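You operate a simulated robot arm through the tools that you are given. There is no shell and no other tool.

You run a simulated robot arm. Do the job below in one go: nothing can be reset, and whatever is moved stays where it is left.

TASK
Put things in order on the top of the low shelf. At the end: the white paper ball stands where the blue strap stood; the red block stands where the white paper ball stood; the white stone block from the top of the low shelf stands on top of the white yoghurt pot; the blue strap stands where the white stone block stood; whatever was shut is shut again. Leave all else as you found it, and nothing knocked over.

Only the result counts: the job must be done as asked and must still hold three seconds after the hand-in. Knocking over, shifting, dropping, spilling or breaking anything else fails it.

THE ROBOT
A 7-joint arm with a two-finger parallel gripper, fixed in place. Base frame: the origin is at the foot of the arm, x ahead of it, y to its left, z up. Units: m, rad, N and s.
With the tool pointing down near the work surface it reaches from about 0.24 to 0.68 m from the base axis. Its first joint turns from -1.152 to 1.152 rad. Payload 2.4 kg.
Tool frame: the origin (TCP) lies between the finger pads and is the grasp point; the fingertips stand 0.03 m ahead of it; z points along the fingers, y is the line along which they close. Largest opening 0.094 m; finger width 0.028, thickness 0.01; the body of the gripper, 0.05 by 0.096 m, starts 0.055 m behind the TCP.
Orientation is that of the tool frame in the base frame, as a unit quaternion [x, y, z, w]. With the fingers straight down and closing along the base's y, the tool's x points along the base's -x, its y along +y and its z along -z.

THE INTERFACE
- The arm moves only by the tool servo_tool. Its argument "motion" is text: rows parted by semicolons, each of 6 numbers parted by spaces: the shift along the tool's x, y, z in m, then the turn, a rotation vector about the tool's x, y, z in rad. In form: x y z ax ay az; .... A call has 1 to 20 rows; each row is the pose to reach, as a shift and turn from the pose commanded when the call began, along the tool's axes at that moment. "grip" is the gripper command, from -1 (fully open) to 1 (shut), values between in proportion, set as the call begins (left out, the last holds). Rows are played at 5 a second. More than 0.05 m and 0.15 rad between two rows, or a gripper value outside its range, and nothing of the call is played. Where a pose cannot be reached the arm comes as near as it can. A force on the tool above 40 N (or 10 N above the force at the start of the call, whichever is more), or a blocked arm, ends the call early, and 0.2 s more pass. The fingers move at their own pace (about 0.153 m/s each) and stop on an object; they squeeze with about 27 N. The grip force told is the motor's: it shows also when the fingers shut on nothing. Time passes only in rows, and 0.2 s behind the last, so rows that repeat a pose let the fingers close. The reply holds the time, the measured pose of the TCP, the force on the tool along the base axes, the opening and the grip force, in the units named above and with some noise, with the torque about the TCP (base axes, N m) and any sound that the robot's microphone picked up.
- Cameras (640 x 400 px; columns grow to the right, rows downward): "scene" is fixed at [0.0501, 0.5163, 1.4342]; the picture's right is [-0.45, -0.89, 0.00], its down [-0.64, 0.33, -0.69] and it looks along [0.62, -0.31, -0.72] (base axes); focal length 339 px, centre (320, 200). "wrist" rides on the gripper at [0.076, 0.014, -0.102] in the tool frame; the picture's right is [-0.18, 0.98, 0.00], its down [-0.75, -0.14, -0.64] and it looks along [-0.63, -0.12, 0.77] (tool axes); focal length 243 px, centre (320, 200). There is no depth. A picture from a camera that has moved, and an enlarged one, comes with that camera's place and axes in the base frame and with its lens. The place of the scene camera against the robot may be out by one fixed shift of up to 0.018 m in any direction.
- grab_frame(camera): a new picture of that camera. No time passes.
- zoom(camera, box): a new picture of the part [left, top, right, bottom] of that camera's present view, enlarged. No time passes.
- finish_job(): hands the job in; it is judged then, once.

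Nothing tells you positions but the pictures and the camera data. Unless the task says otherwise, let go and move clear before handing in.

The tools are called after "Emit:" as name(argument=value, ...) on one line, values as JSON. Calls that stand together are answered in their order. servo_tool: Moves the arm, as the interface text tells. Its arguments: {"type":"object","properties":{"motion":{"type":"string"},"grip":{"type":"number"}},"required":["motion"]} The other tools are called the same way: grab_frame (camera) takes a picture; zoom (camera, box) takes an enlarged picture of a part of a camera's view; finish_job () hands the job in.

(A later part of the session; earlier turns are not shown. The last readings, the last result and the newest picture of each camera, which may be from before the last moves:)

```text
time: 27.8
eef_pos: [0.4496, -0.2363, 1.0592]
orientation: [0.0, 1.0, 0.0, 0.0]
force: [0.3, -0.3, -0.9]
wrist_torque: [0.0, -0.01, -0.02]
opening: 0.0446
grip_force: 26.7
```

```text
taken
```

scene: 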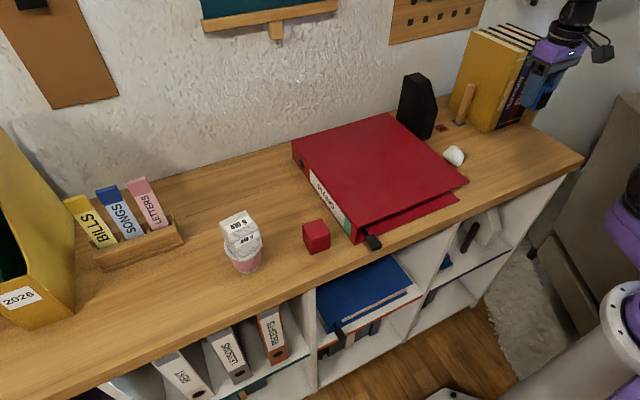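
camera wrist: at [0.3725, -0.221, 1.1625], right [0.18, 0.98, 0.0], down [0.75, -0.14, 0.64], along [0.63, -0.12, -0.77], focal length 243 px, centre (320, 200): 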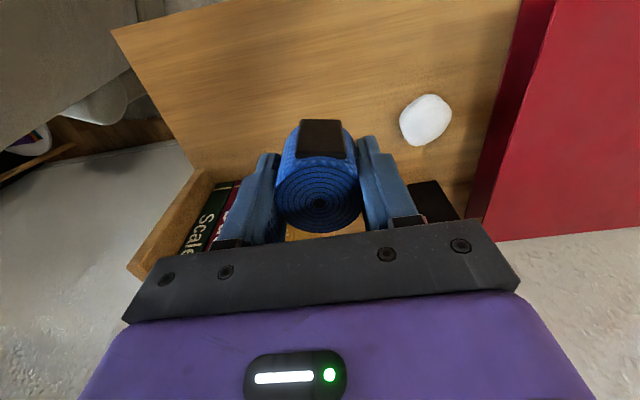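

Emit:
servo_tool(motion="0 -0.001 0.04 0 0 0; 0 -0.002 0.08 0 0 0; 0 -0.002 0.115 0 0 0; 0 -0.002 0.14 0 0 0; 0 -0.002 0.152 0 0 0; 0 -0.002 0.157 0 0 0; 0 -0.002 0.157 0 0 0")

Emit:
servo_tool(motion="0 0 0.002 0 0 0; 0 0 0.004 0 0 0; 0 0 0.004 0 0 0")

```text
time: 29.4
eef_pos: [0.448, -0.242, 0.9059]
orientation: [0.001, 1.0, 0.0, 0.0]
force: [-0.2, 0.7, -0.8]
wrist_torque: [-0.01, 0.0, 0.02]
opening: 0.0445
grip_force: 27.2
```

```text
time: 30.2
eef_pos: [0.4498, -0.2404, 0.901]
orientation: [-0.001, 1.0, 0.0, 0.0]
force: [-0.1, -1.0, -0.9]
wrist_torque: [0.03, 0.01, 0.01]
opening: 0.0448
grip_force: 27.3
```

Emit:
servo_tool(motion="0 0.001 0.001 0 0 0; 0 0.0015 0.003 0 0 0; 0 0.0015 0.003 0 0 0")

Emit:
zoom(camera="scene", box=[420, 60, 600, 190])

```text
time: 31.0
eef_pos: [0.449, -0.2397, 0.8969]
orientation: [0.0, 1.0, 0.001, 0.0]
force: [0.0, -0.1, -1.3]
wrist_torque: [-0.02, 0.02, 0.01]
opening: 0.0442
grip_force: 27.1
```

```text
3.08 times, centred on (510, 125) of scene
camera zoom: at [0.0501, 0.5163, 1.4342], right [-0.45, -0.89, 0.0], down [-0.64, 0.33, -0.69], along [0.62, -0.31, -0.72], focal length 1044 px, centre (-265, 431)
```

zoom: 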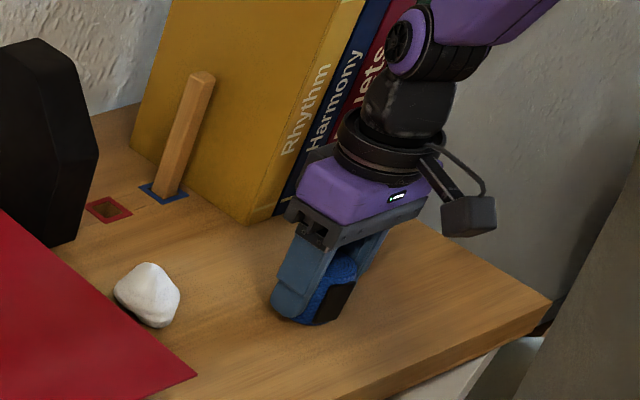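

Emit:
servo_tool(motion="0 0 0.001 0 0 0; 0 0 0.001 0 0 0")

```text
time: 31.6
eef_pos: [0.4499, -0.2398, 0.8971]
orientation: [-0.001, 1.0, -0.001, 0.001]
force: [-3.3, 0.9, 16.5]
wrist_torque: [0.01, 0.13, -0.05]
opening: 0.0445
grip_force: 26.7
```

The strap touched the shelf at TCP z≈0.897. I'll back off a touch and release it.

Emit:
servo_tool(motion="0 0 -0.001 0 0 0; 0 0 -0.001 0 0 0")

Emit:
servo_tool(motion="0 0 0 0 0 0; 0 0 0 0 0 0; 0 0 0 0 0 0", grip=-0.5)

Emit:
servo_tool(motion="0 0 -0.02 0 0 0; 0 0 -0.06 0 0 0; 0 0 -0.1 0 0 0; 0 0 -0.14 0 0 0; 0 0 -0.14 0 0 0")

Emit:
grab_frame(camera="wrist")

Emit:
zoom(camera="scene", box=[420, 60, 600, 190])

```text
time: 32.2
eef_pos: [0.4507, -0.2392, 0.897]
orientation: [0.0, 1.0, -0.001, 0.0]
force: [-0.2, 0.2, -0.5]
wrist_torque: [-0.01, 0.0, -0.02]
opening: 0.0445
grip_force: 27.3
```

```text
time: 33.0
eef_pos: [0.4492, -0.2401, 0.8972]
orientation: [0.0, 1.0, 0.0, 0.0]
force: [0.0, -1.1, -0.2]
wrist_torque: [0.02, 0.0, 0.0]
opening: 0.0705
grip_force: 0.0
```

```text
time: 34.2
eef_pos: [0.4498, -0.2404, 1.0418]
orientation: [0.0, 1.0, 0.0, 0.0]
force: [-0.1, 0.1, 0.2]
wrist_torque: [0.02, 0.03, 0.02]
opening: 0.0704
grip_force: 0.1
```

```text
taken
camera wrist: at [0.3726, -0.2242, 1.1436], right [0.18, 0.98, 0.0], down [0.75, -0.14, 0.64], along [0.63, -0.12, -0.77], focal length 243 px, centre (320, 200)
```

wrist: 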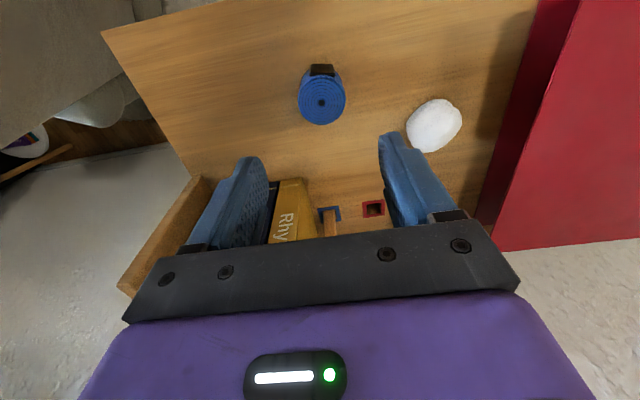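

```text
3.08 times, centred on (510, 125) of scene
camera zoom: at [0.0501, 0.5163, 1.4342], right [-0.45, -0.89, 0.0], down [-0.64, 0.33, -0.69], along [0.62, -0.31, -0.72], focal length 1044 px, centre (-265, 431)
```

zoom: 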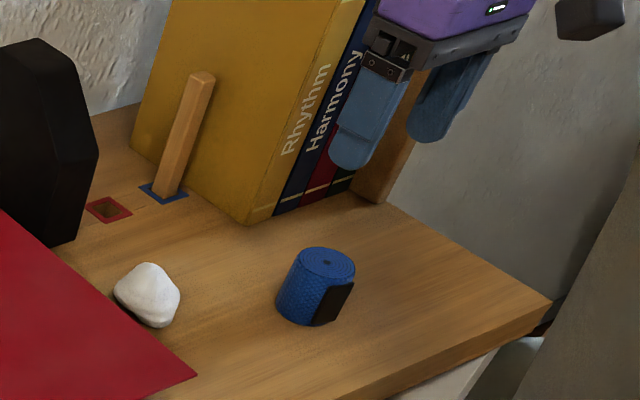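

The strap stands at (0.447,-0.2365), against the stone's original (0.4465,-0.238). Next is the paper ball, so I'll measure it closely.

Emit:
zoom(camera="wrist", box=[380, 70, 540, 190])

Emit:
zoom(camera="scene", box=[420, 120, 500, 190])

```text
3.33 times, centred on (460, 130) of wrist
camera zoom: at [0.3726, -0.2242, 1.1436], right [0.18, 0.98, 0.0], down [0.75, -0.14, 0.64], along [0.63, -0.12, -0.77], focal length 809 px, centre (-147, 433)
```

zoom: 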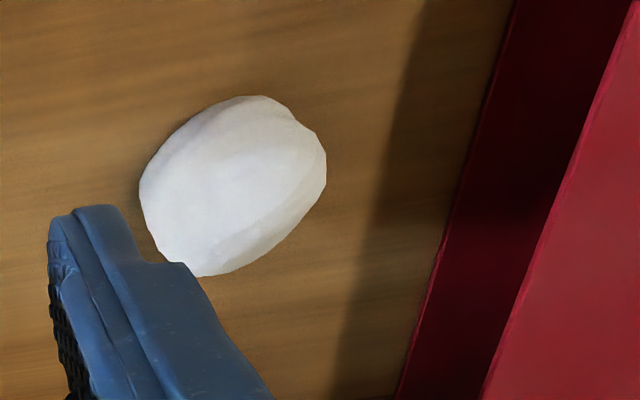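

```text
5.71 times, centred on (460, 155) of scene
camera zoom: at [0.0501, 0.5163, 1.4342], right [-0.45, -0.89, 0.0], down [-0.64, 0.33, -0.69], along [0.62, -0.31, -0.72], focal length 1939 px, centre (-480, 457)
```

zoom: 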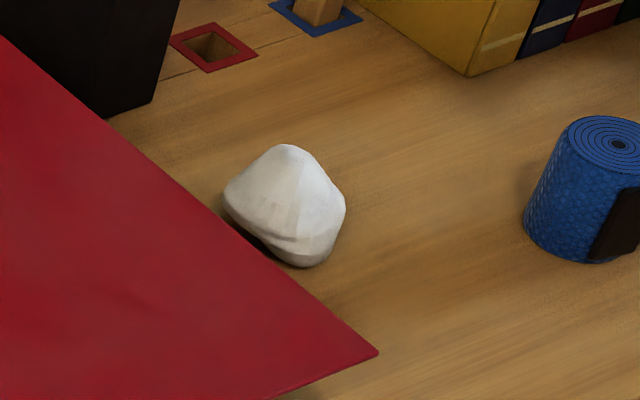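

The ball is roughly 5.5 cm across at (0.506,-0.1165), and the binder edge is at y≈-0.033, so there is room for a y-direction grip. I'll move above it with the fingers fully open.

Emit:
servo_tool(motion="-0.014 0.03 0 0 0 0; -0.029 0.061 0 0 0 0; -0.043 0.091 0.01 0 0 0; -0.0574 0.1217 0.03 0 0 0; -0.0574 0.1217 0.06 0 0 0; -0.0574 0.1217 0.06 0 0 0", grip=-1)

Emit:
grab_frame(camera="wrist")

Emit:
zoom(camera="wrist", box=[220, 60, 420, 200])

Emit:
zoom(camera="scene", box=[400, 60, 540, 190])

```text
time: 35.6
eef_pos: [0.5068, -0.1185, 0.9765]
orientation: [0.0, 1.0, 0.0, -0.001]
force: [-0.3, 0.7, -0.4]
wrist_torque: [0.01, 0.0, 0.0]
opening: 0.0939
grip_force: 0.1
```

```text
taken
camera wrist: at [0.4294, -0.1022, 1.0797], right [0.18, 0.98, 0.0], down [0.75, -0.14, 0.64], along [0.63, -0.12, -0.77], focal length 243 px, centre (320, 200)
```

wrist: 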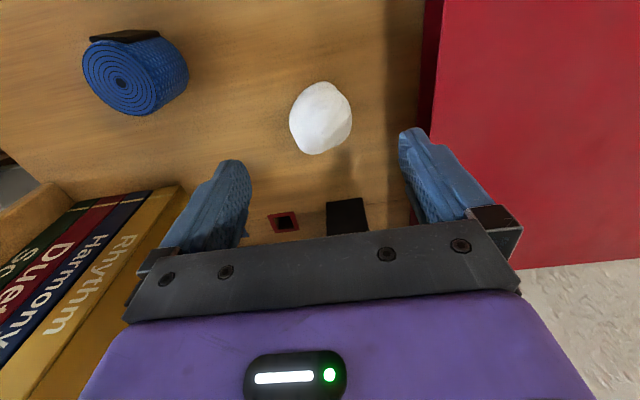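

```text
2.86 times, centred on (320, 130) of wrist
camera zoom: at [0.4294, -0.1022, 1.0797], right [0.18, 0.98, 0.0], down [0.75, -0.14, 0.64], along [0.63, -0.12, -0.77], focal length 693 px, centre (320, 400)
```

zoom: 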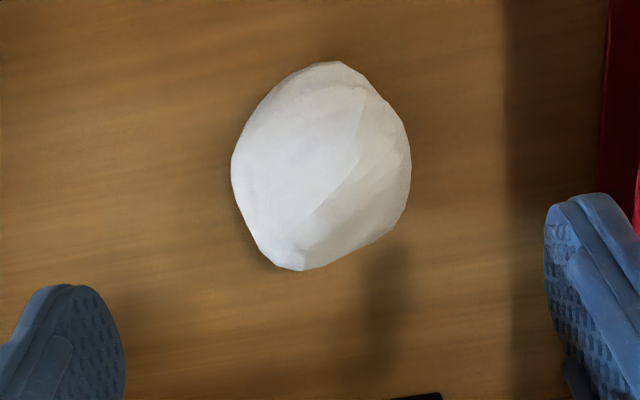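

```text
3.08 times, centred on (470, 125) of scene
camera zoom: at [0.0501, 0.5163, 1.4342], right [-0.45, -0.89, 0.0], down [-0.64, 0.33, -0.69], along [0.62, -0.31, -0.72], focal length 1044 px, centre (-142, 431)
```

zoom: 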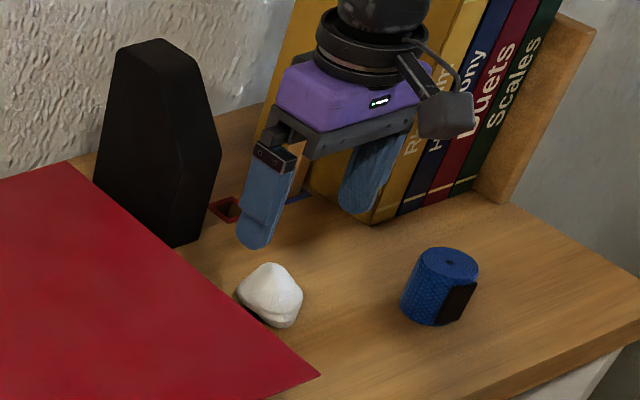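

The ball is centred. I'll descend around it to TCP z≈0.895.

Emit:
servo_tool(motion="0 0 0.03 0 0 0; 0 0 0.055 0 0 0; 0 0 0.072 0 0 0; 0 0 0.0815 0 0 0; 0 0 0.0815 0 0 0", grip=-1)

Emit:
grab_frame(camera="wrist")

Emit:
zoom(camera="scene", box=[400, 60, 540, 190])

```text
time: 36.8
eef_pos: [0.5064, -0.1168, 0.8958]
orientation: [-0.001, 1.0, 0.0, 0.0]
force: [0.4, -0.7, -0.6]
wrist_torque: [0.0, -0.02, 0.03]
opening: 0.094
grip_force: 0.0
```

```text
taken
camera wrist: at [0.4297, -0.1015, 0.9991], right [0.18, 0.98, 0.0], down [0.75, -0.14, 0.64], along [0.63, -0.12, -0.77], focal length 243 px, centre (320, 200)
```

wrist: 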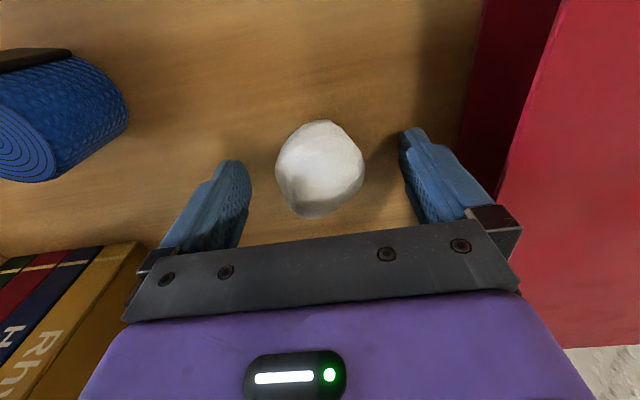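

```text
3.08 times, centred on (470, 125) of scene
camera zoom: at [0.0501, 0.5163, 1.4342], right [-0.45, -0.89, 0.0], down [-0.64, 0.33, -0.69], along [0.62, -0.31, -0.72], focal length 1044 px, centre (-142, 431)
```

zoom: 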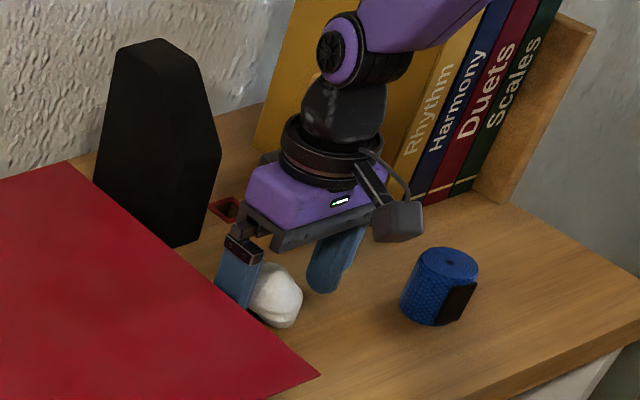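

I'll close gently first to see how the ball responds.

Emit:
servo_tool(motion="0 0 0 0 0 0; 0 0 0 0 0 0; 0 0 0 0 0 0; 0 0 0 0 0 0", grip=0.1)

Emit:
grab_frame(camera="wrist")

```text
time: 37.8
eef_pos: [0.5078, -0.1172, 0.8967]
orientation: [0.0, 1.0, -0.001, 0.001]
force: [-0.2, -0.1, 7.6]
wrist_torque: [-0.16, -0.01, -0.03]
opening: 0.053
grip_force: 27.5
```

```text
taken
camera wrist: at [0.4299, -0.1017, 0.9995], right [0.18, 0.98, 0.0], down [0.75, -0.14, 0.64], along [0.63, -0.12, -0.77], focal length 243 px, centre (320, 200)
```

wrist: 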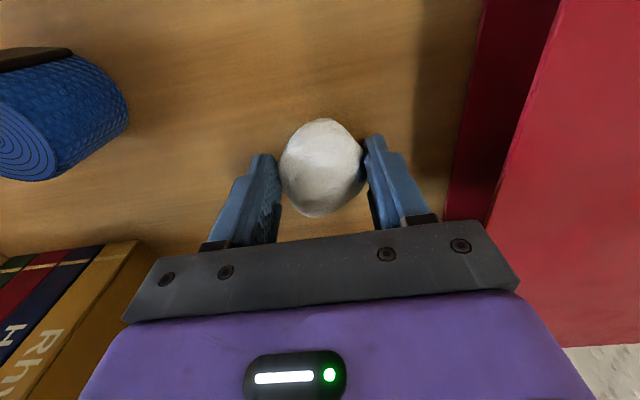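

The ball is gripped at an opening of 0.053. I'll lift a little and check that it holds.

Emit:
servo_tool(motion="0 0 -0.005 0 0 0; 0 0 -0.015 0 0 0; 0 0 -0.03 0 0 0; 0 0 -0.03 0 0 0", grip=1)

Emit:
grab_frame(camera="wrist")

Emit:
zoom(camera="scene", box=[400, 60, 540, 190])

```text
time: 38.8
eef_pos: [0.5087, -0.1177, 0.9258]
orientation: [0.001, 1.0, 0.0, 0.0]
force: [-0.3, 0.4, 0.2]
wrist_torque: [0.0, -0.03, -0.01]
opening: 0.0512
grip_force: 27.8
```

```text
taken
camera wrist: at [0.4315, -0.1008, 1.0291], right [0.18, 0.98, 0.0], down [0.75, -0.14, 0.64], along [0.63, -0.12, -0.77], focal length 243 px, centre (320, 200)
```

wrist: 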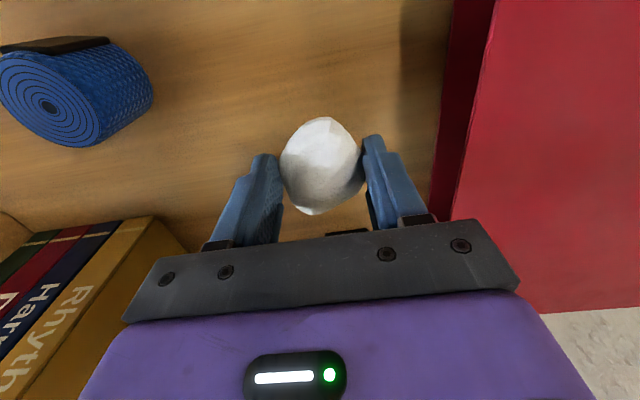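

```text
3.08 times, centred on (470, 125) of scene
camera zoom: at [0.0501, 0.5163, 1.4342], right [-0.45, -0.89, 0.0], down [-0.64, 0.33, -0.69], along [0.62, -0.31, -0.72], focal length 1044 px, centre (-142, 431)
```

zoom: 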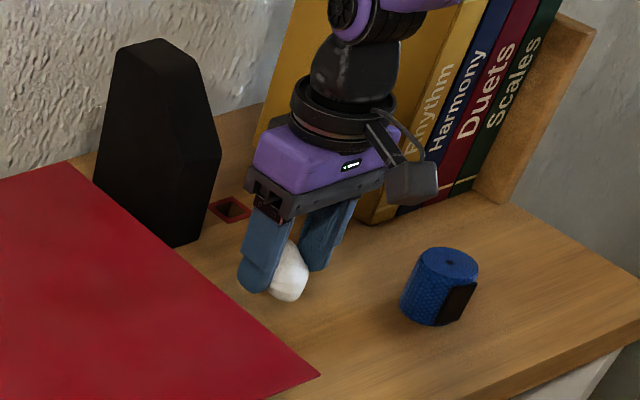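

The ball holds. I'll lift on to transport height and check for slip.

Emit:
servo_tool(motion="0 0 -0.03 0 0 0; 0 0 -0.06 0 0 0; 0 0 -0.09 0 0 0; 0 0 -0.12 0 0 0; 0 0 -0.12 0 0 0")

Emit:
zoom(camera="wrist", box=[220, 80, 420, 240])

Emit:
zoom(camera="scene", box=[400, 40, 540, 170])

```text
time: 40.0
eef_pos: [0.5081, -0.1182, 1.0477]
orientation: [-0.001, 1.0, 0.0, 0.0]
force: [-1.1, 0.9, 0.0]
wrist_torque: [0.03, 0.05, 0.05]
opening: 0.0508
grip_force: 26.4
```

```text
2.50 times, centred on (320, 160) of wrist
camera zoom: at [0.431, -0.1031, 1.1506], right [0.18, 0.98, 0.0], down [0.75, -0.14, 0.64], along [0.63, -0.12, -0.77], focal length 606 px, centre (320, 300)
```

zoom: 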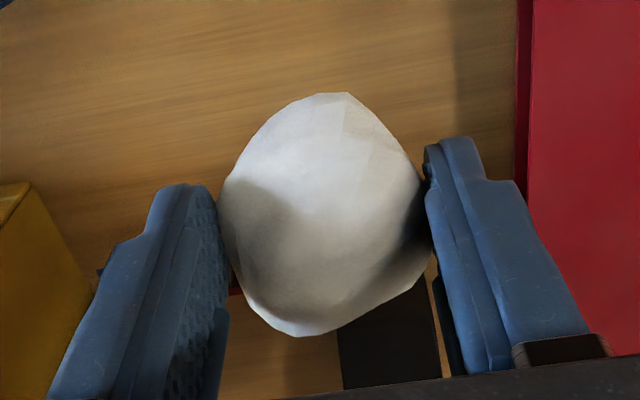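

```text
3.08 times, centred on (470, 105) of scene
camera zoom: at [0.0501, 0.5163, 1.4342], right [-0.45, -0.89, 0.0], down [-0.64, 0.33, -0.69], along [0.62, -0.31, -0.72], focal length 1044 px, centre (-142, 492)
```

zoom: 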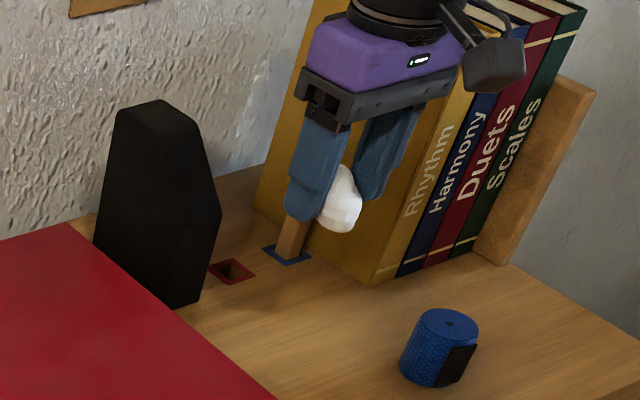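

The ball is stable in the grip. I'll carry it to the strap's old spot, keeping clear of the metronome.

Emit:
servo_tool(motion="0 0.04 0 0 0 0; 0 0.08 0 0 0 0; 0 0.12 0 0 0 0; 0 0.16 0 0 0 0; 0 0.2 0 0 0 0; -0.005 0.24 0 0 0 0; -0.012 0.28 0 0 0 0; -0.02 0.32 0 0 0 0; -0.028 0.36 0 0 0 0; -0.036 0.4 0 0 0 0; -0.0443 0.4381 0 0 0 0; -0.0443 0.4381 0 0 0 0; -0.0443 0.4381 0 0 0 0")

Emit:
grab_frame(camera="wrist")

Emit:
grab_frame(camera="scene")

```text
time: 42.8
eef_pos: [0.5493, 0.3224, 1.0445]
orientation: [0.001, 1.0, 0.0, 0.0]
force: [-0.8, -0.7, 0.2]
wrist_torque: [-0.03, 0.0, -0.02]
opening: 0.0508
grip_force: 27.0
```

```text
taken
camera wrist: at [0.4719, 0.3381, 1.1473], right [0.18, 0.98, 0.0], down [0.75, -0.14, 0.64], along [0.63, -0.12, -0.77], focal length 243 px, centre (320, 200)
```

wrist: 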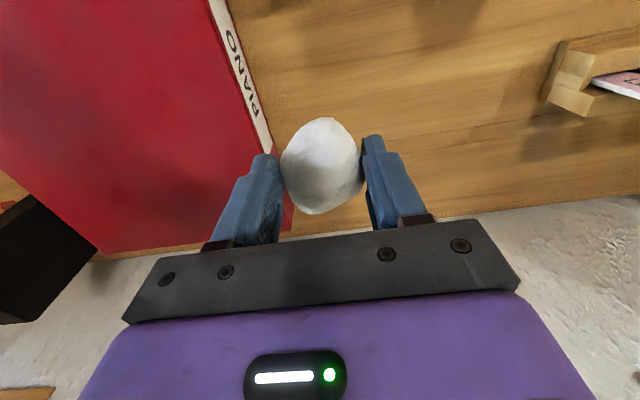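

```text
taken
```

scene: 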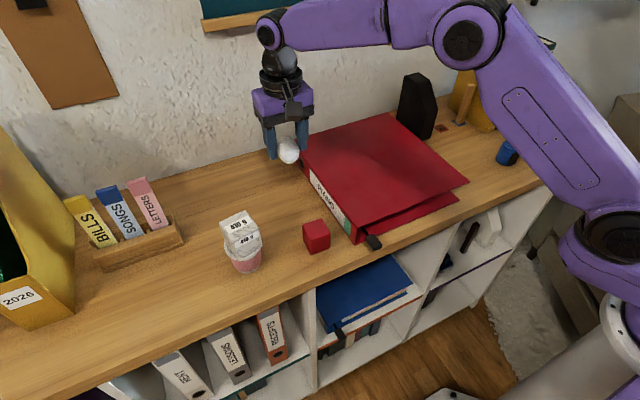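

I'll lower the ball over the strap's old spot, taking the last part in small steps.

Emit:
servo_tool(motion="-0.002 -0.0025 0.04 0 0 0; -0.002 -0.0025 0.08 0 0 0; -0.002 -0.0025 0.11 0 0 0; -0.002 -0.0025 0.13 0 0 0; -0.002 -0.0025 0.138 0 0 0; -0.002 -0.0025 0.138 0 0 0")

Emit:
grab_frame(camera="wrist")

Emit:
zoom(camera="scene", box=[240, 130, 340, 230])

```text
time: 44.2
eef_pos: [0.5528, 0.3191, 0.9077]
orientation: [0.001, 1.0, -0.001, -0.001]
force: [0.3, 0.1, -0.8]
wrist_torque: [0.02, 0.0, -0.02]
opening: 0.0508
grip_force: 27.0
```

```text
taken
camera wrist: at [0.4752, 0.3355, 1.0108], right [0.18, 0.98, 0.0], down [0.75, -0.14, 0.64], along [0.63, -0.12, -0.77], focal length 243 px, centre (320, 200)
```

wrist: 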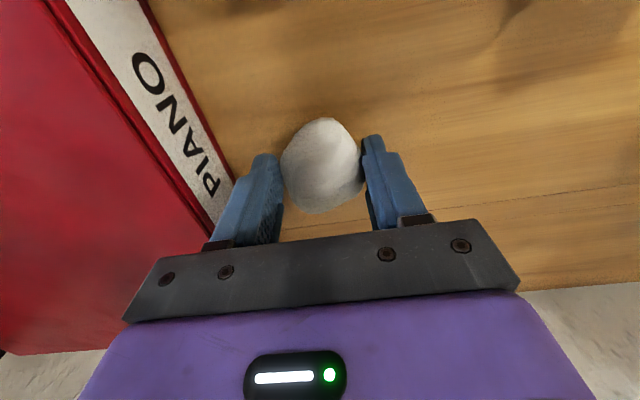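

```text
4.00 times, centred on (290, 180) of scene
camera zoom: at [0.0501, 0.5163, 1.4342], right [-0.45, -0.89, 0.0], down [-0.64, 0.33, -0.69], along [0.62, -0.31, -0.72], focal length 1357 px, centre (440, 280)
```

zoom: 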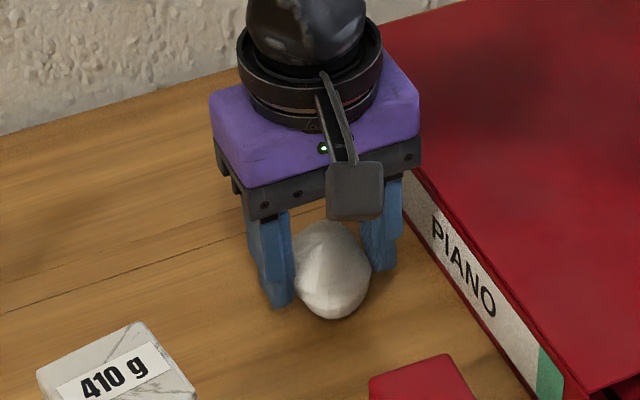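

Emit:
servo_tool(motion="0 0 0.003 0 0 0; 0 0 0.006 0 0 0; 0 0 0.008 0 0 0; 0 0 0.008 0 0 0")

```text
time: 45.2
eef_pos: [0.5542, 0.3198, 0.9013]
orientation: [0.0, 1.0, 0.002, 0.003]
force: [0.3, 2.3, 19.5]
wrist_torque: [-0.47, -0.17, 0.04]
opening: 0.0512
grip_force: 27.2
```

Emit:
servo_tool(motion="0 0 -0.0015 0 0 0; 0 0 -0.0015 0 0 0")

Emit:
zoom(camera="wrist", box=[220, 80, 420, 240])

Emit:
zoom(camera="scene", box=[260, 160, 330, 230])

```text
time: 45.8
eef_pos: [0.5537, 0.3176, 0.9026]
orientation: [0.0, 1.0, 0.0, 0.0]
force: [2.2, 3.4, 11.4]
wrist_torque: [-0.19, -0.19, 0.11]
opening: 0.0513
grip_force: 26.9
```

```text
2.50 times, centred on (320, 160) of wrist
camera zoom: at [0.4755, 0.3345, 1.0047], right [0.18, 0.98, 0.0], down [0.75, -0.14, 0.64], along [0.63, -0.12, -0.77], focal length 606 px, centre (320, 300)
```

zoom: 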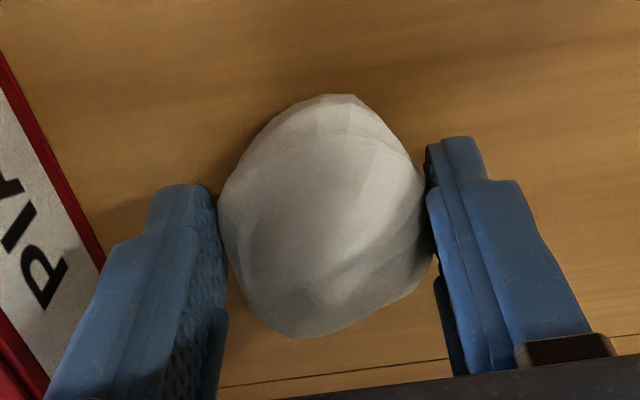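

```text
5.71 times, centred on (295, 195) of scene
camera zoom: at [0.0499, 0.5163, 1.4342], right [-0.45, -0.89, 0.0], down [-0.64, 0.33, -0.69], along [0.62, -0.31, -0.72], focal length 1939 px, centre (463, 229)
```

zoom: 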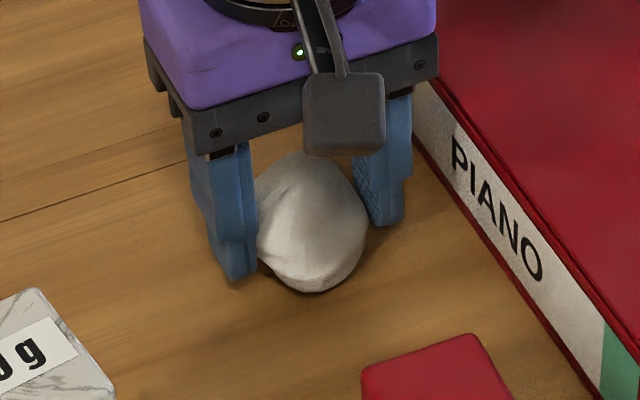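

The ball touches the shelf. I'll open in small increments so that it settles between the fingers.

Emit:
servo_tool(motion="0 0 -0.0005 0 0 0; 0 0 -0.0005 0 0 0; 0 0 -0.0005 0 0 0", grip=-0.13)

Emit:
servo_tool(motion="0 0 0 0 0 0; 0 0 0 0 0 0; 0 0 0 0 0 0", grip=-0.2)

Emit:
zoom(camera="wrist", box=[220, 80, 420, 240])

Emit:
zoom(camera="scene", box=[260, 160, 330, 230])

```text
time: 46.6
eef_pos: [0.5529, 0.319, 0.9025]
orientation: [0.0, 1.0, 0.0, -0.001]
force: [0.2, -0.2, 0.7]
wrist_torque: [0.01, 0.02, 0.03]
opening: 0.053
grip_force: 0.1
```

```text
time: 47.4
eef_pos: [0.5523, 0.3183, 0.9028]
orientation: [0.0, 1.0, 0.0, 0.0]
force: [-0.2, 0.4, 0.1]
wrist_torque: [-0.01, 0.03, 0.01]
opening: 0.0567
grip_force: 0.1
```

```text
2.50 times, centred on (320, 160) of wrist
camera zoom: at [0.4754, 0.3345, 1.0053], right [0.18, 0.98, 0.0], down [0.75, -0.14, 0.64], along [0.63, -0.12, -0.77], focal length 606 px, centre (320, 300)
```

zoom: 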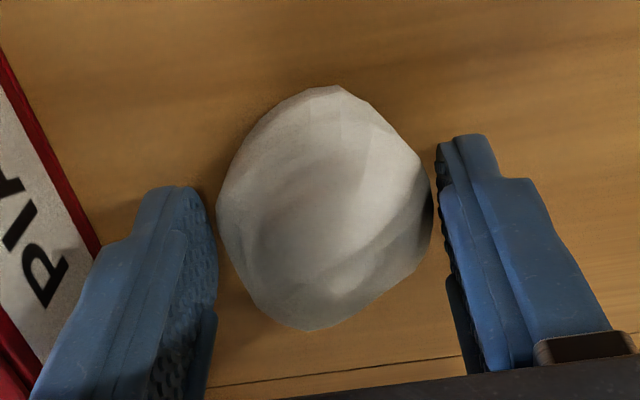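

```text
5.71 times, centred on (295, 195) of scene
camera zoom: at [0.0501, 0.5163, 1.4342], right [-0.45, -0.89, 0.0], down [-0.64, 0.33, -0.69], along [0.62, -0.31, -0.72], focal length 1939 px, centre (463, 229)
```

zoom: 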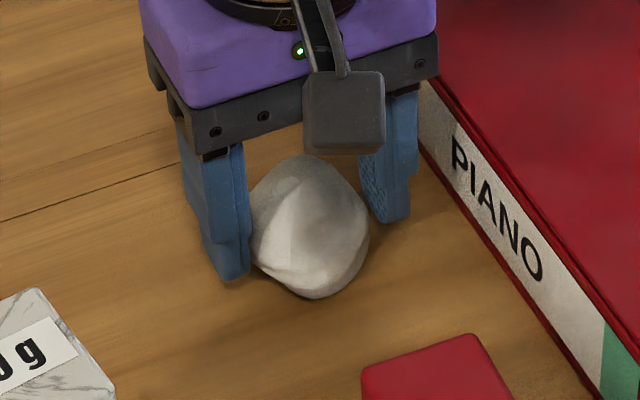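

Emit:
servo_tool(motion="0 0 0 0 0 0; 0 0 0 0 0 0", grip=-0.35)

Emit:
servo_tool(motion="0 0 0 0 0 0; 0 0 0 0 0 0", grip=-0.6)

Emit:
zoom(camera="wrist", box=[220, 80, 420, 240])

Emit:
zoom(camera="scene", box=[260, 160, 330, 230])

```text
time: 48.0
eef_pos: [0.5539, 0.3187, 0.902]
orientation: [0.0, 1.0, -0.001, 0.0]
force: [0.2, -0.5, -0.4]
wrist_torque: [0.01, -0.01, 0.01]
opening: 0.0638
grip_force: 0.1
```

```text
time: 48.6
eef_pos: [0.5518, 0.3195, 0.9027]
orientation: [0.0, 1.0, 0.0, 0.0]
force: [0.6, -0.2, 0.1]
wrist_torque: [0.02, -0.01, 0.01]
opening: 0.0751
grip_force: 0.1
```

```text
2.50 times, centred on (320, 160) of wrist
camera zoom: at [0.4754, 0.3345, 1.0052], right [0.18, 0.98, 0.0], down [0.75, -0.14, 0.64], along [0.63, -0.12, -0.77], focal length 606 px, centre (320, 300)
```

zoom: 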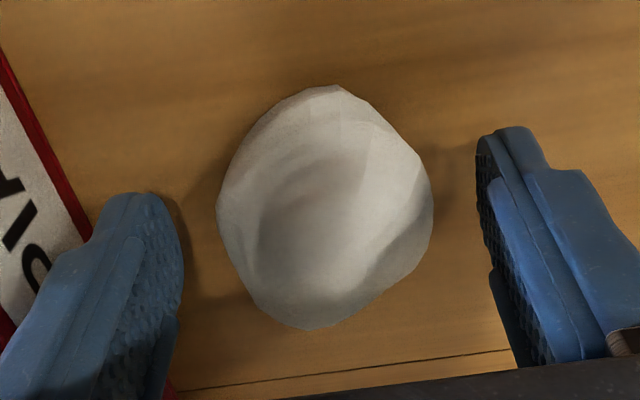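

```text
5.71 times, centred on (295, 195) of scene
camera zoom: at [0.0501, 0.5163, 1.4342], right [-0.45, -0.89, 0.0], down [-0.64, 0.33, -0.69], along [0.62, -0.31, -0.72], focal length 1939 px, centre (463, 229)
```

zoom: 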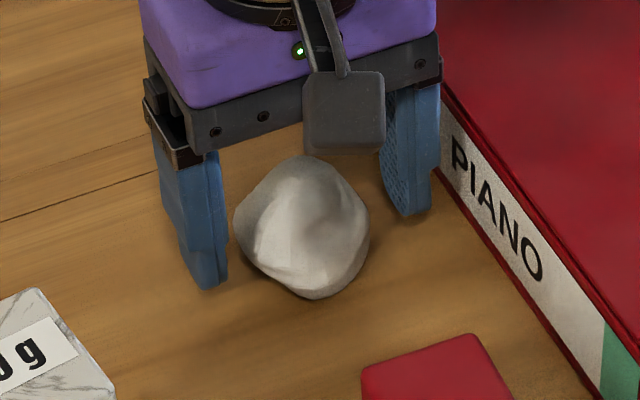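

The ball rests steadily on its own. I'll rise straight up.

Emit:
servo_tool(motion="0 0 -0.02 0 0 0; 0 0 -0.06 0 0 0; 0 0 -0.1 0 0 0; 0 0 -0.14 0 0 0; 0.03 0 -0.16 0 0 0; 0.06 0 -0.18 0 0 0; 0.06 0 -0.18 0 0 0", grip=-0.6)

Emit:
grab_frame(camera="wrist")

Emit:
grab_frame(camera="scene")

Emit:
zoom(camera="wrist", box=[220, 10, 420, 150])

```text
time: 50.2
eef_pos: [0.4943, 0.318, 1.0807]
orientation: [0.001, 1.0, -0.001, 0.0]
force: [0.2, -0.2, -0.1]
wrist_torque: [0.02, -0.01, 0.0]
opening: 0.0754
grip_force: 0.1
```

```text
taken
camera wrist: at [0.4172, 0.3341, 1.1838], right [0.18, 0.98, 0.0], down [0.75, -0.14, 0.64], along [0.63, -0.12, -0.77], focal length 243 px, centre (320, 200)
```

wrist: 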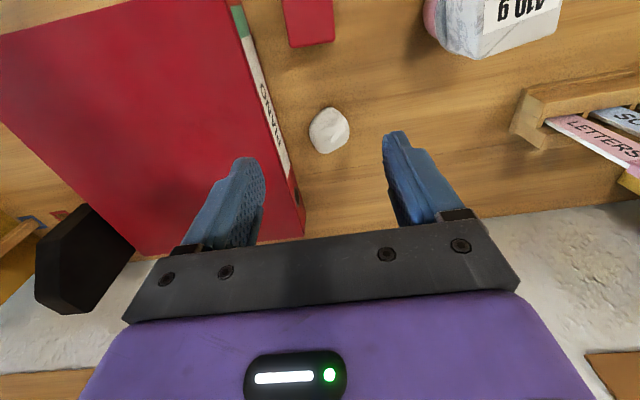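

```text
taken
```

scene: 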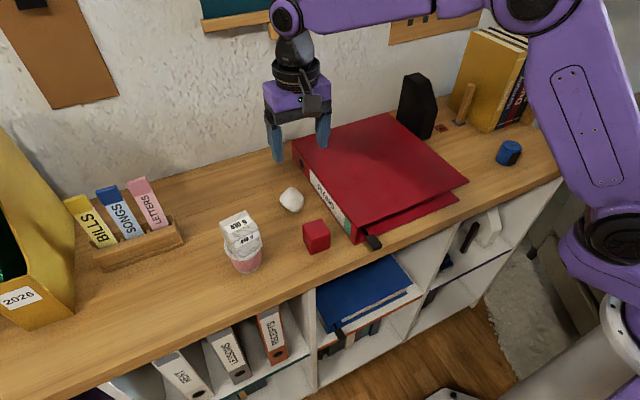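

```text
2.86 times, centred on (320, 80) of wrist
camera zoom: at [0.4172, 0.3341, 1.1838], right [0.18, 0.98, 0.0], down [0.75, -0.14, 0.64], along [0.63, -0.12, -0.77], focal length 693 px, centre (320, 543)
```

zoom: 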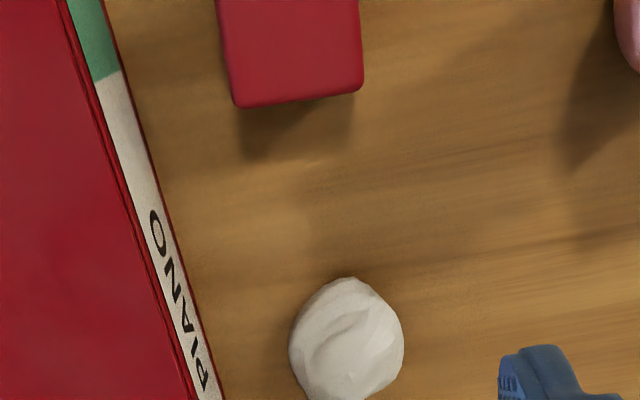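

The ball stands at (0.550,0.322), against the strap's (0.548,0.322). Next is the red block, so I'll back off to view it.

Emit:
servo_tool(motion="0.04 0 0.01 0 0 0; 0.08 0 0.03 0 0 0; 0.08 0 0.03 0 0 0", grip=-0.6)

Emit:
grab_frame(camera="wrist")

Emit:
zoom(camera="wrist", box=[240, 60, 400, 180])

```text
time: 51.0
eef_pos: [0.4154, 0.3213, 1.0514]
orientation: [0.001, 1.0, -0.001, 0.0]
force: [-0.4, 0.4, 0.3]
wrist_torque: [0.01, 0.0, 0.02]
opening: 0.0754
grip_force: 0.0
```

```text
taken
camera wrist: at [0.3386, 0.3363, 1.1535], right [0.18, 0.98, 0.0], down [0.75, -0.14, 0.64], along [0.63, -0.12, -0.77], focal length 243 px, centre (320, 200)
```

wrist: 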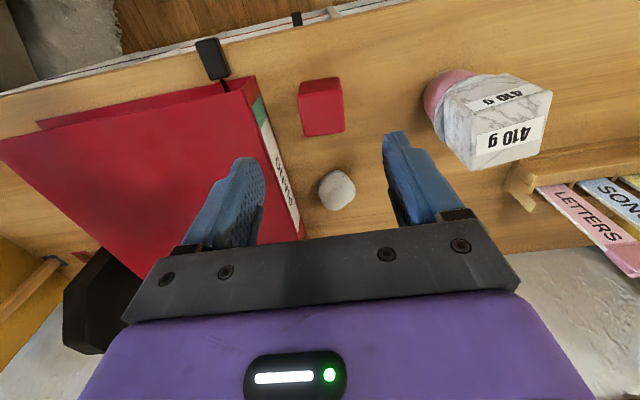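

```text
3.33 times, centred on (320, 120) of wrist
camera zoom: at [0.3386, 0.3363, 1.1535], right [0.18, 0.98, 0.0], down [0.75, -0.14, 0.64], along [0.63, -0.12, -0.77], focal length 809 px, centre (320, 467)
```

zoom: 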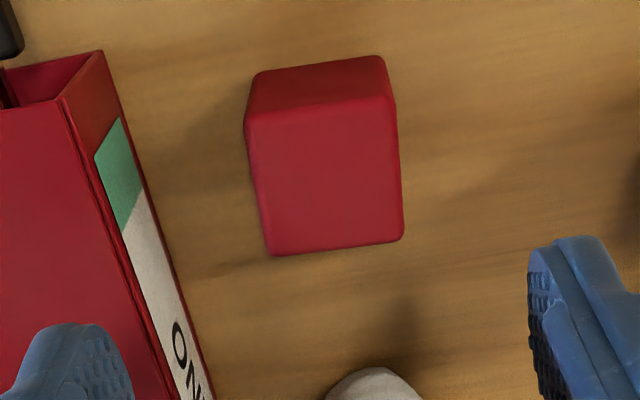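

The red block's top is centred near (0.429,0.322) with a yaw of about -3°. I'll align over it and descend partway.

Emit:
servo_tool(motion="-0.007 0 0.02 0 0 0.03; -0.0145 0 0.045 0 0 0.058; -0.0145 0 0.07 0 0 0.058; -0.0145 0 0.07 0 0 0.058", grip=-0.6)

Emit:
zoom(camera="wrist", box=[220, 60, 420, 200])

Emit:
grab_frame(camera="wrist")

```text
time: 52.0
eef_pos: [0.4298, 0.3203, 0.9821]
orientation: [0.029, 1.0, 0.0, 0.0]
force: [0.6, -0.1, 0.3]
wrist_torque: [0.0, -0.01, 0.01]
opening: 0.0751
grip_force: 0.0
```

```text
2.86 times, centred on (320, 130) of wrist
camera zoom: at [0.353, 0.3407, 1.0852], right [0.24, 0.97, 0.0], down [0.74, -0.18, 0.64], along [0.62, -0.15, -0.77], focal length 693 px, centre (320, 400)
```

zoom: 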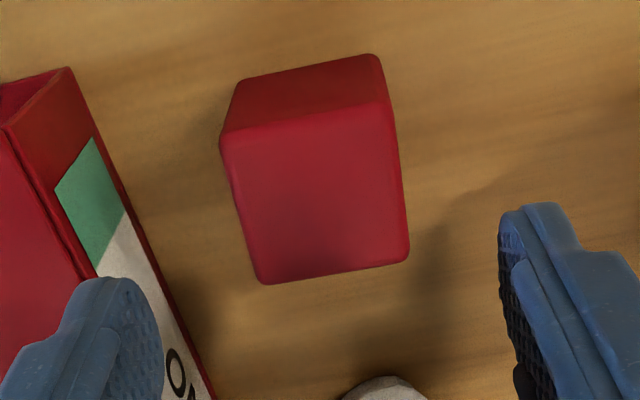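

```text
taken
camera wrist: at [0.353, 0.3407, 1.0852], right [0.24, 0.97, 0.0], down [0.74, -0.18, 0.64], along [0.62, -0.15, -0.77], focal length 243 px, centre (320, 200)
```

wrist: 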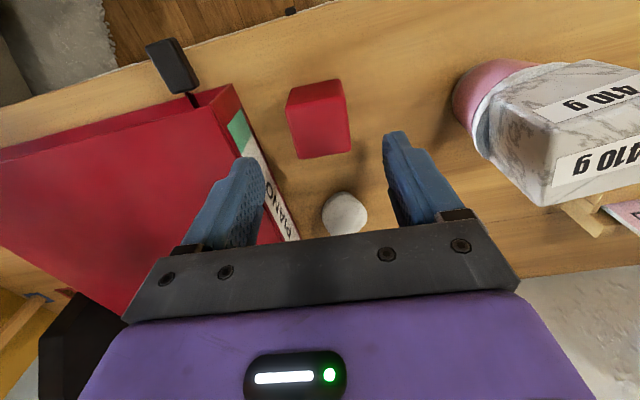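

The block is centred between the fingers. I'll descend and grip it.

Emit:
servo_tool(motion="0 0 0.03 0 0 0; 0 0 0.06 0 0 0; 0 0 0.077 0 0 0; 0 0 0.085 0 0 0; 0 0 0.085 0 0 0", grip=-0.6)

Emit:
grab_frame(camera="wrist")

Emit:
zoom(camera="scene", box=[240, 150, 380, 280])

```text
time: 53.2
eef_pos: [0.4278, 0.3172, 0.8976]
orientation: [0.029, 1.0, 0.0, 0.0]
force: [-0.1, -0.4, -0.1]
wrist_torque: [0.02, -0.02, 0.0]
opening: 0.0751
grip_force: 0.0
```

```text
taken
camera wrist: at [0.3514, 0.3384, 0.9999], right [0.24, 0.97, 0.0], down [0.74, -0.18, 0.64], along [0.62, -0.15, -0.77], focal length 243 px, centre (320, 200)
```

wrist: 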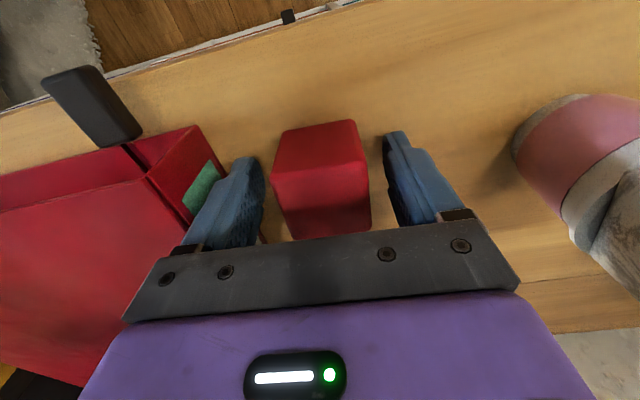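

```text
3.08 times, centred on (310, 215) of scene
camera zoom: at [0.0501, 0.5163, 1.4342], right [-0.45, -0.89, 0.0], down [-0.64, 0.33, -0.69], along [0.62, -0.31, -0.72], focal length 1044 px, centre (351, 154)
```

zoom: 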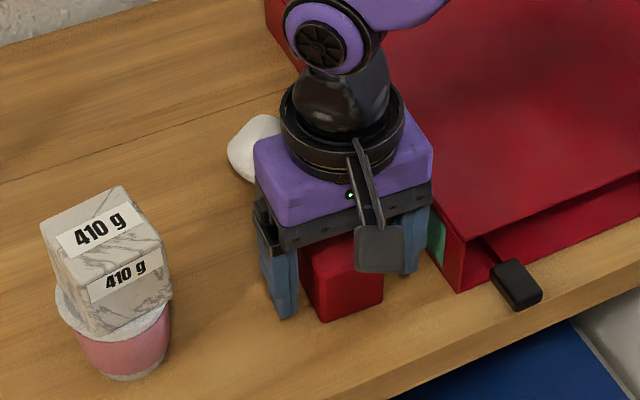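

Emit:
servo_tool(motion="0 0.001 0 0 0 0; 0 0.001 0 0 0 0; 0 0.001 0 0 0 0; 0 0.001 0 0 0 0", grip=1)

Emit:
servo_tool(motion="0 0 -0.01 0 0 0; 0 0 -0.05 0 0 0; 0 0 -0.09 0 0 0; 0 0 -0.13 0 0 0; 0 0 -0.165 0 0 0; 0 0 -0.165 0 0 0")

Emit:
grab_frame(camera="wrist")

Emit:
grab_frame(camera="scene")

```text
time: 54.2
eef_pos: [0.4269, 0.3189, 0.8973]
orientation: [0.029, 1.0, 0.0, 0.0]
force: [-2.8, -4.3, 10.0]
wrist_torque: [-0.22, 0.04, -0.02]
opening: 0.0487
grip_force: 27.0
```

```text
time: 55.6
eef_pos: [0.4282, 0.3191, 1.0608]
orientation: [0.029, 1.0, -0.001, 0.0]
force: [-1.2, -0.3, -0.4]
wrist_torque: [0.0, 0.03, -0.02]
opening: 0.0485
grip_force: 26.9
```

```text
taken
camera wrist: at [0.3521, 0.3386, 1.1644], right [0.24, 0.97, 0.0], down [0.74, -0.18, 0.64], along [0.62, -0.15, -0.77], focal length 243 px, centre (320, 200)
```

wrist: 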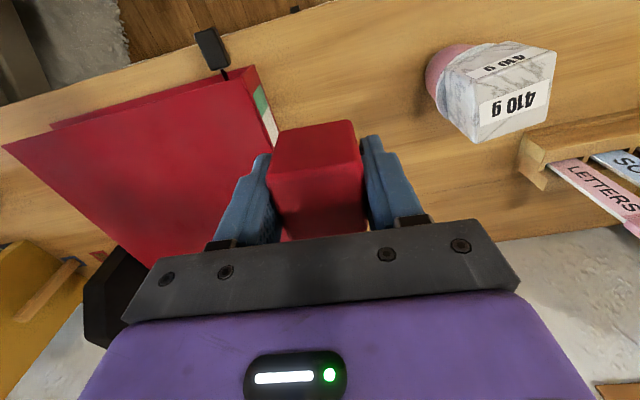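

```text
taken
```

scene: 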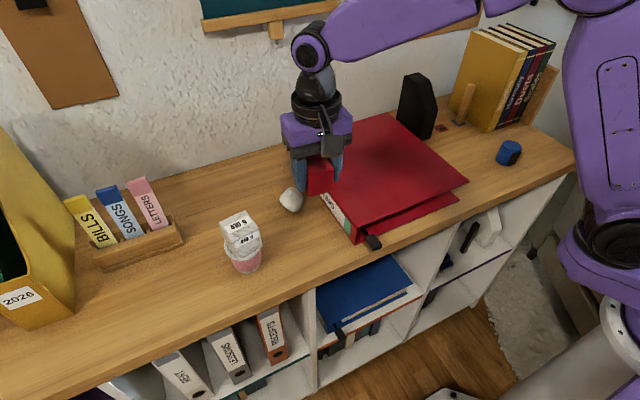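

The red block is held. I'll carry it over the binder to the ball's original spot.

Emit:
servo_tool(motion="-0.0093 -0.0392 0 0 0 0; -0.0185 -0.0784 0 0 0 0; -0.0278 -0.1175 0 0 0 0; -0.0371 -0.1567 0 0 0 0; -0.0464 -0.1959 0 0 0 0; -0.0556 -0.2351 0 0 0 0; -0.0649 -0.2743 0 0 0 0; -0.0742 -0.3135 0 0 0 0; -0.0835 -0.3526 0 0 0 0; -0.0927 -0.3918 0 0 0 0; -0.102 -0.431 0 0 0 0; -0.102 -0.431 0 0 0 0; -0.102 -0.431 0 0 0 0")

Emit:
grab_frame(camera="wrist")

Emit:
grab_frame(camera="scene")

```text
time: 58.4
eef_pos: [0.5061, -0.1166, 1.0599]
orientation: [0.029, 1.0, 0.001, 0.0]
force: [-0.1, 0.4, -1.0]
wrist_torque: [-0.02, -0.04, 0.0]
opening: 0.0489
grip_force: 27.4
```

```text
taken
camera wrist: at [0.4296, -0.0963, 1.164], right [0.24, 0.97, 0.0], down [0.74, -0.18, 0.64], along [0.62, -0.15, -0.77], focal length 243 px, centre (320, 200)
```

wrist: 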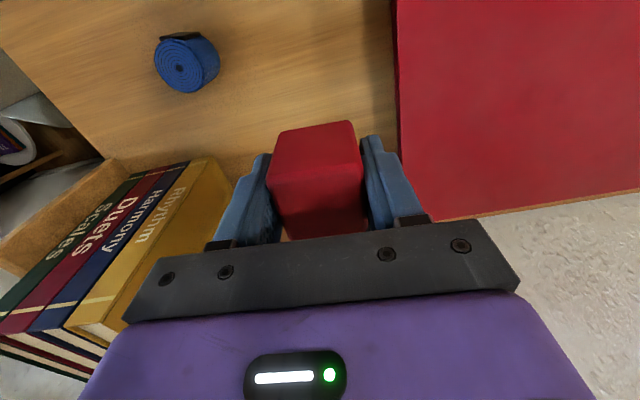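

```text
taken
```

scene: 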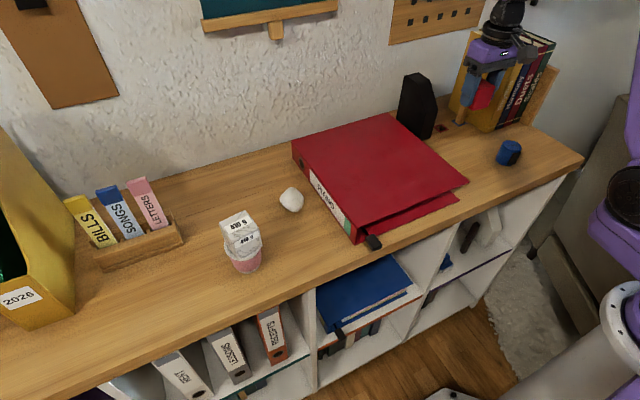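

Emit:
servo_tool(motion="0 0 0.04 0 0 0; 0 0 0.08 0 0 0; 0 0 0.115 0 0 0; 0 0 0.14 0 0 0; 0 0 0.153 0 0 0; 0 0 0.158 0 0 0; 0 0 0.158 0 0 0")

Emit:
servo_tool(motion="0 0 0.0015 0 0 0; 0 0 0.003 0 0 0; 0 0 0.003 0 0 0")

```text
time: 60.0
eef_pos: [0.5055, -0.1164, 0.9043]
orientation: [0.028, 1.0, 0.0, 0.001]
force: [-0.2, -1.1, 0.6]
wrist_torque: [-0.01, 0.01, 0.01]
opening: 0.0489
grip_force: 27.3
```

```text
time: 60.8
eef_pos: [0.5059, -0.1161, 0.9012]
orientation: [0.028, 1.0, 0.0, 0.0]
force: [0.7, -1.3, -0.5]
wrist_torque: [0.02, -0.01, -0.01]
opening: 0.0488
grip_force: 26.7
```

Emit:
servo_tool(motion="0 0 0.0015 0 0 0; 0 0 0.003 0 0 0; 0 0 0.003 0 0 0")

Emit:
zoom(camera="scene", box=[400, 60, 540, 190])

```text
time: 61.6
eef_pos: [0.5046, -0.1175, 0.8985]
orientation: [0.028, 1.0, 0.0, -0.001]
force: [-0.2, 0.8, -0.8]
wrist_torque: [-0.02, 0.01, 0.0]
opening: 0.0487
grip_force: 27.0
```

```text
3.08 times, centred on (470, 125) of scene
camera zoom: at [0.0501, 0.5163, 1.4342], right [-0.45, -0.89, 0.0], down [-0.64, 0.33, -0.69], along [0.62, -0.31, -0.72], focal length 1044 px, centre (-142, 431)
```

zoom: 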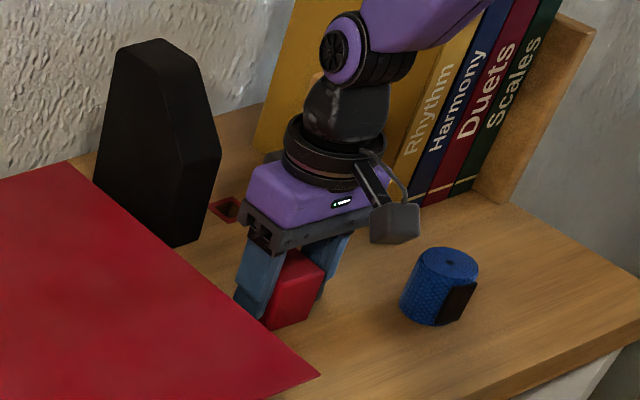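

Emit:
servo_tool(motion="0 0 0.001 0 0 0; 0 0 0.002 0 0 0; 0 0 0.002 0 0 0")

```text
time: 62.4
eef_pos: [0.5039, -0.1165, 0.8971]
orientation: [0.028, 1.0, 0.0, 0.001]
force: [-2.0, 3.1, 19.8]
wrist_torque: [0.03, 0.08, 0.0]
opening: 0.0488
grip_force: 26.8
```

The block is in contact with the shelf. I'll back off slightly, release it and rise.

Emit:
servo_tool(motion="0 0 -0.001 0 0 0; 0 0 -0.001 0 0 0")

Emit:
servo_tool(motion="0 0 0 0 0 0; 0 0 0 0 0 0; 0 0 0 0 0 0", grip=-0.5)

Emit:
servo_tool(motion="0 0 -0.02 0 0 0; 0 0 -0.06 0 0 0; 0 0 -0.1 0 0 0; 0 0 -0.14 0 0 0; 0 0 -0.17 0 0 0; 0 0 -0.17 0 0 0")

Emit:
grab_frame(camera="wrist")

Emit:
grab_frame(camera="scene")

```text
time: 63.0
eef_pos: [0.5031, -0.1161, 0.8964]
orientation: [0.029, 1.0, 0.0, 0.0]
force: [1.6, -0.3, 2.8]
wrist_torque: [-0.04, -0.14, 0.01]
opening: 0.0486
grip_force: 26.8
```

```text
time: 63.8
eef_pos: [0.5034, -0.117, 0.8967]
orientation: [0.029, 1.0, 0.0, 0.0]
force: [-0.2, -0.3, 0.6]
wrist_torque: [0.01, 0.01, 0.02]
opening: 0.0706
grip_force: 0.1
```

```text
time: 65.2
eef_pos: [0.5044, -0.1174, 1.0702]
orientation: [0.029, 1.0, 0.0, -0.001]
force: [0.0, 0.7, 0.3]
wrist_torque: [0.0, 0.01, 0.03]
opening: 0.0705
grip_force: 0.0
```

```text
taken
camera wrist: at [0.4279, -0.0969, 1.1723], right [0.24, 0.97, 0.0], down [0.74, -0.18, 0.64], along [0.62, -0.15, -0.77], focal length 243 px, centre (320, 200)
```

wrist: 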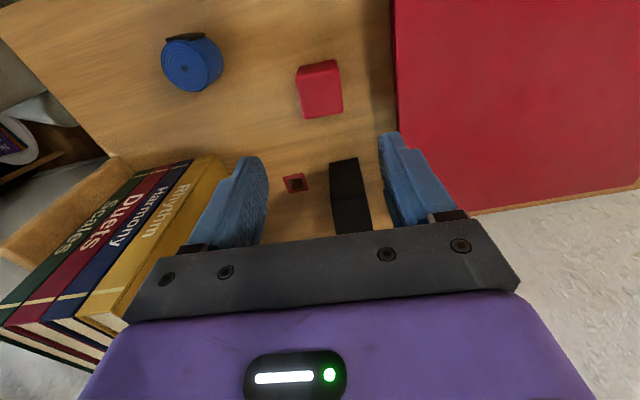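

```text
taken
```

scene: 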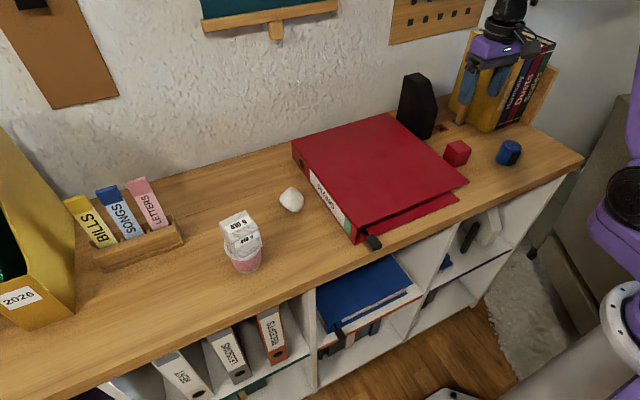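

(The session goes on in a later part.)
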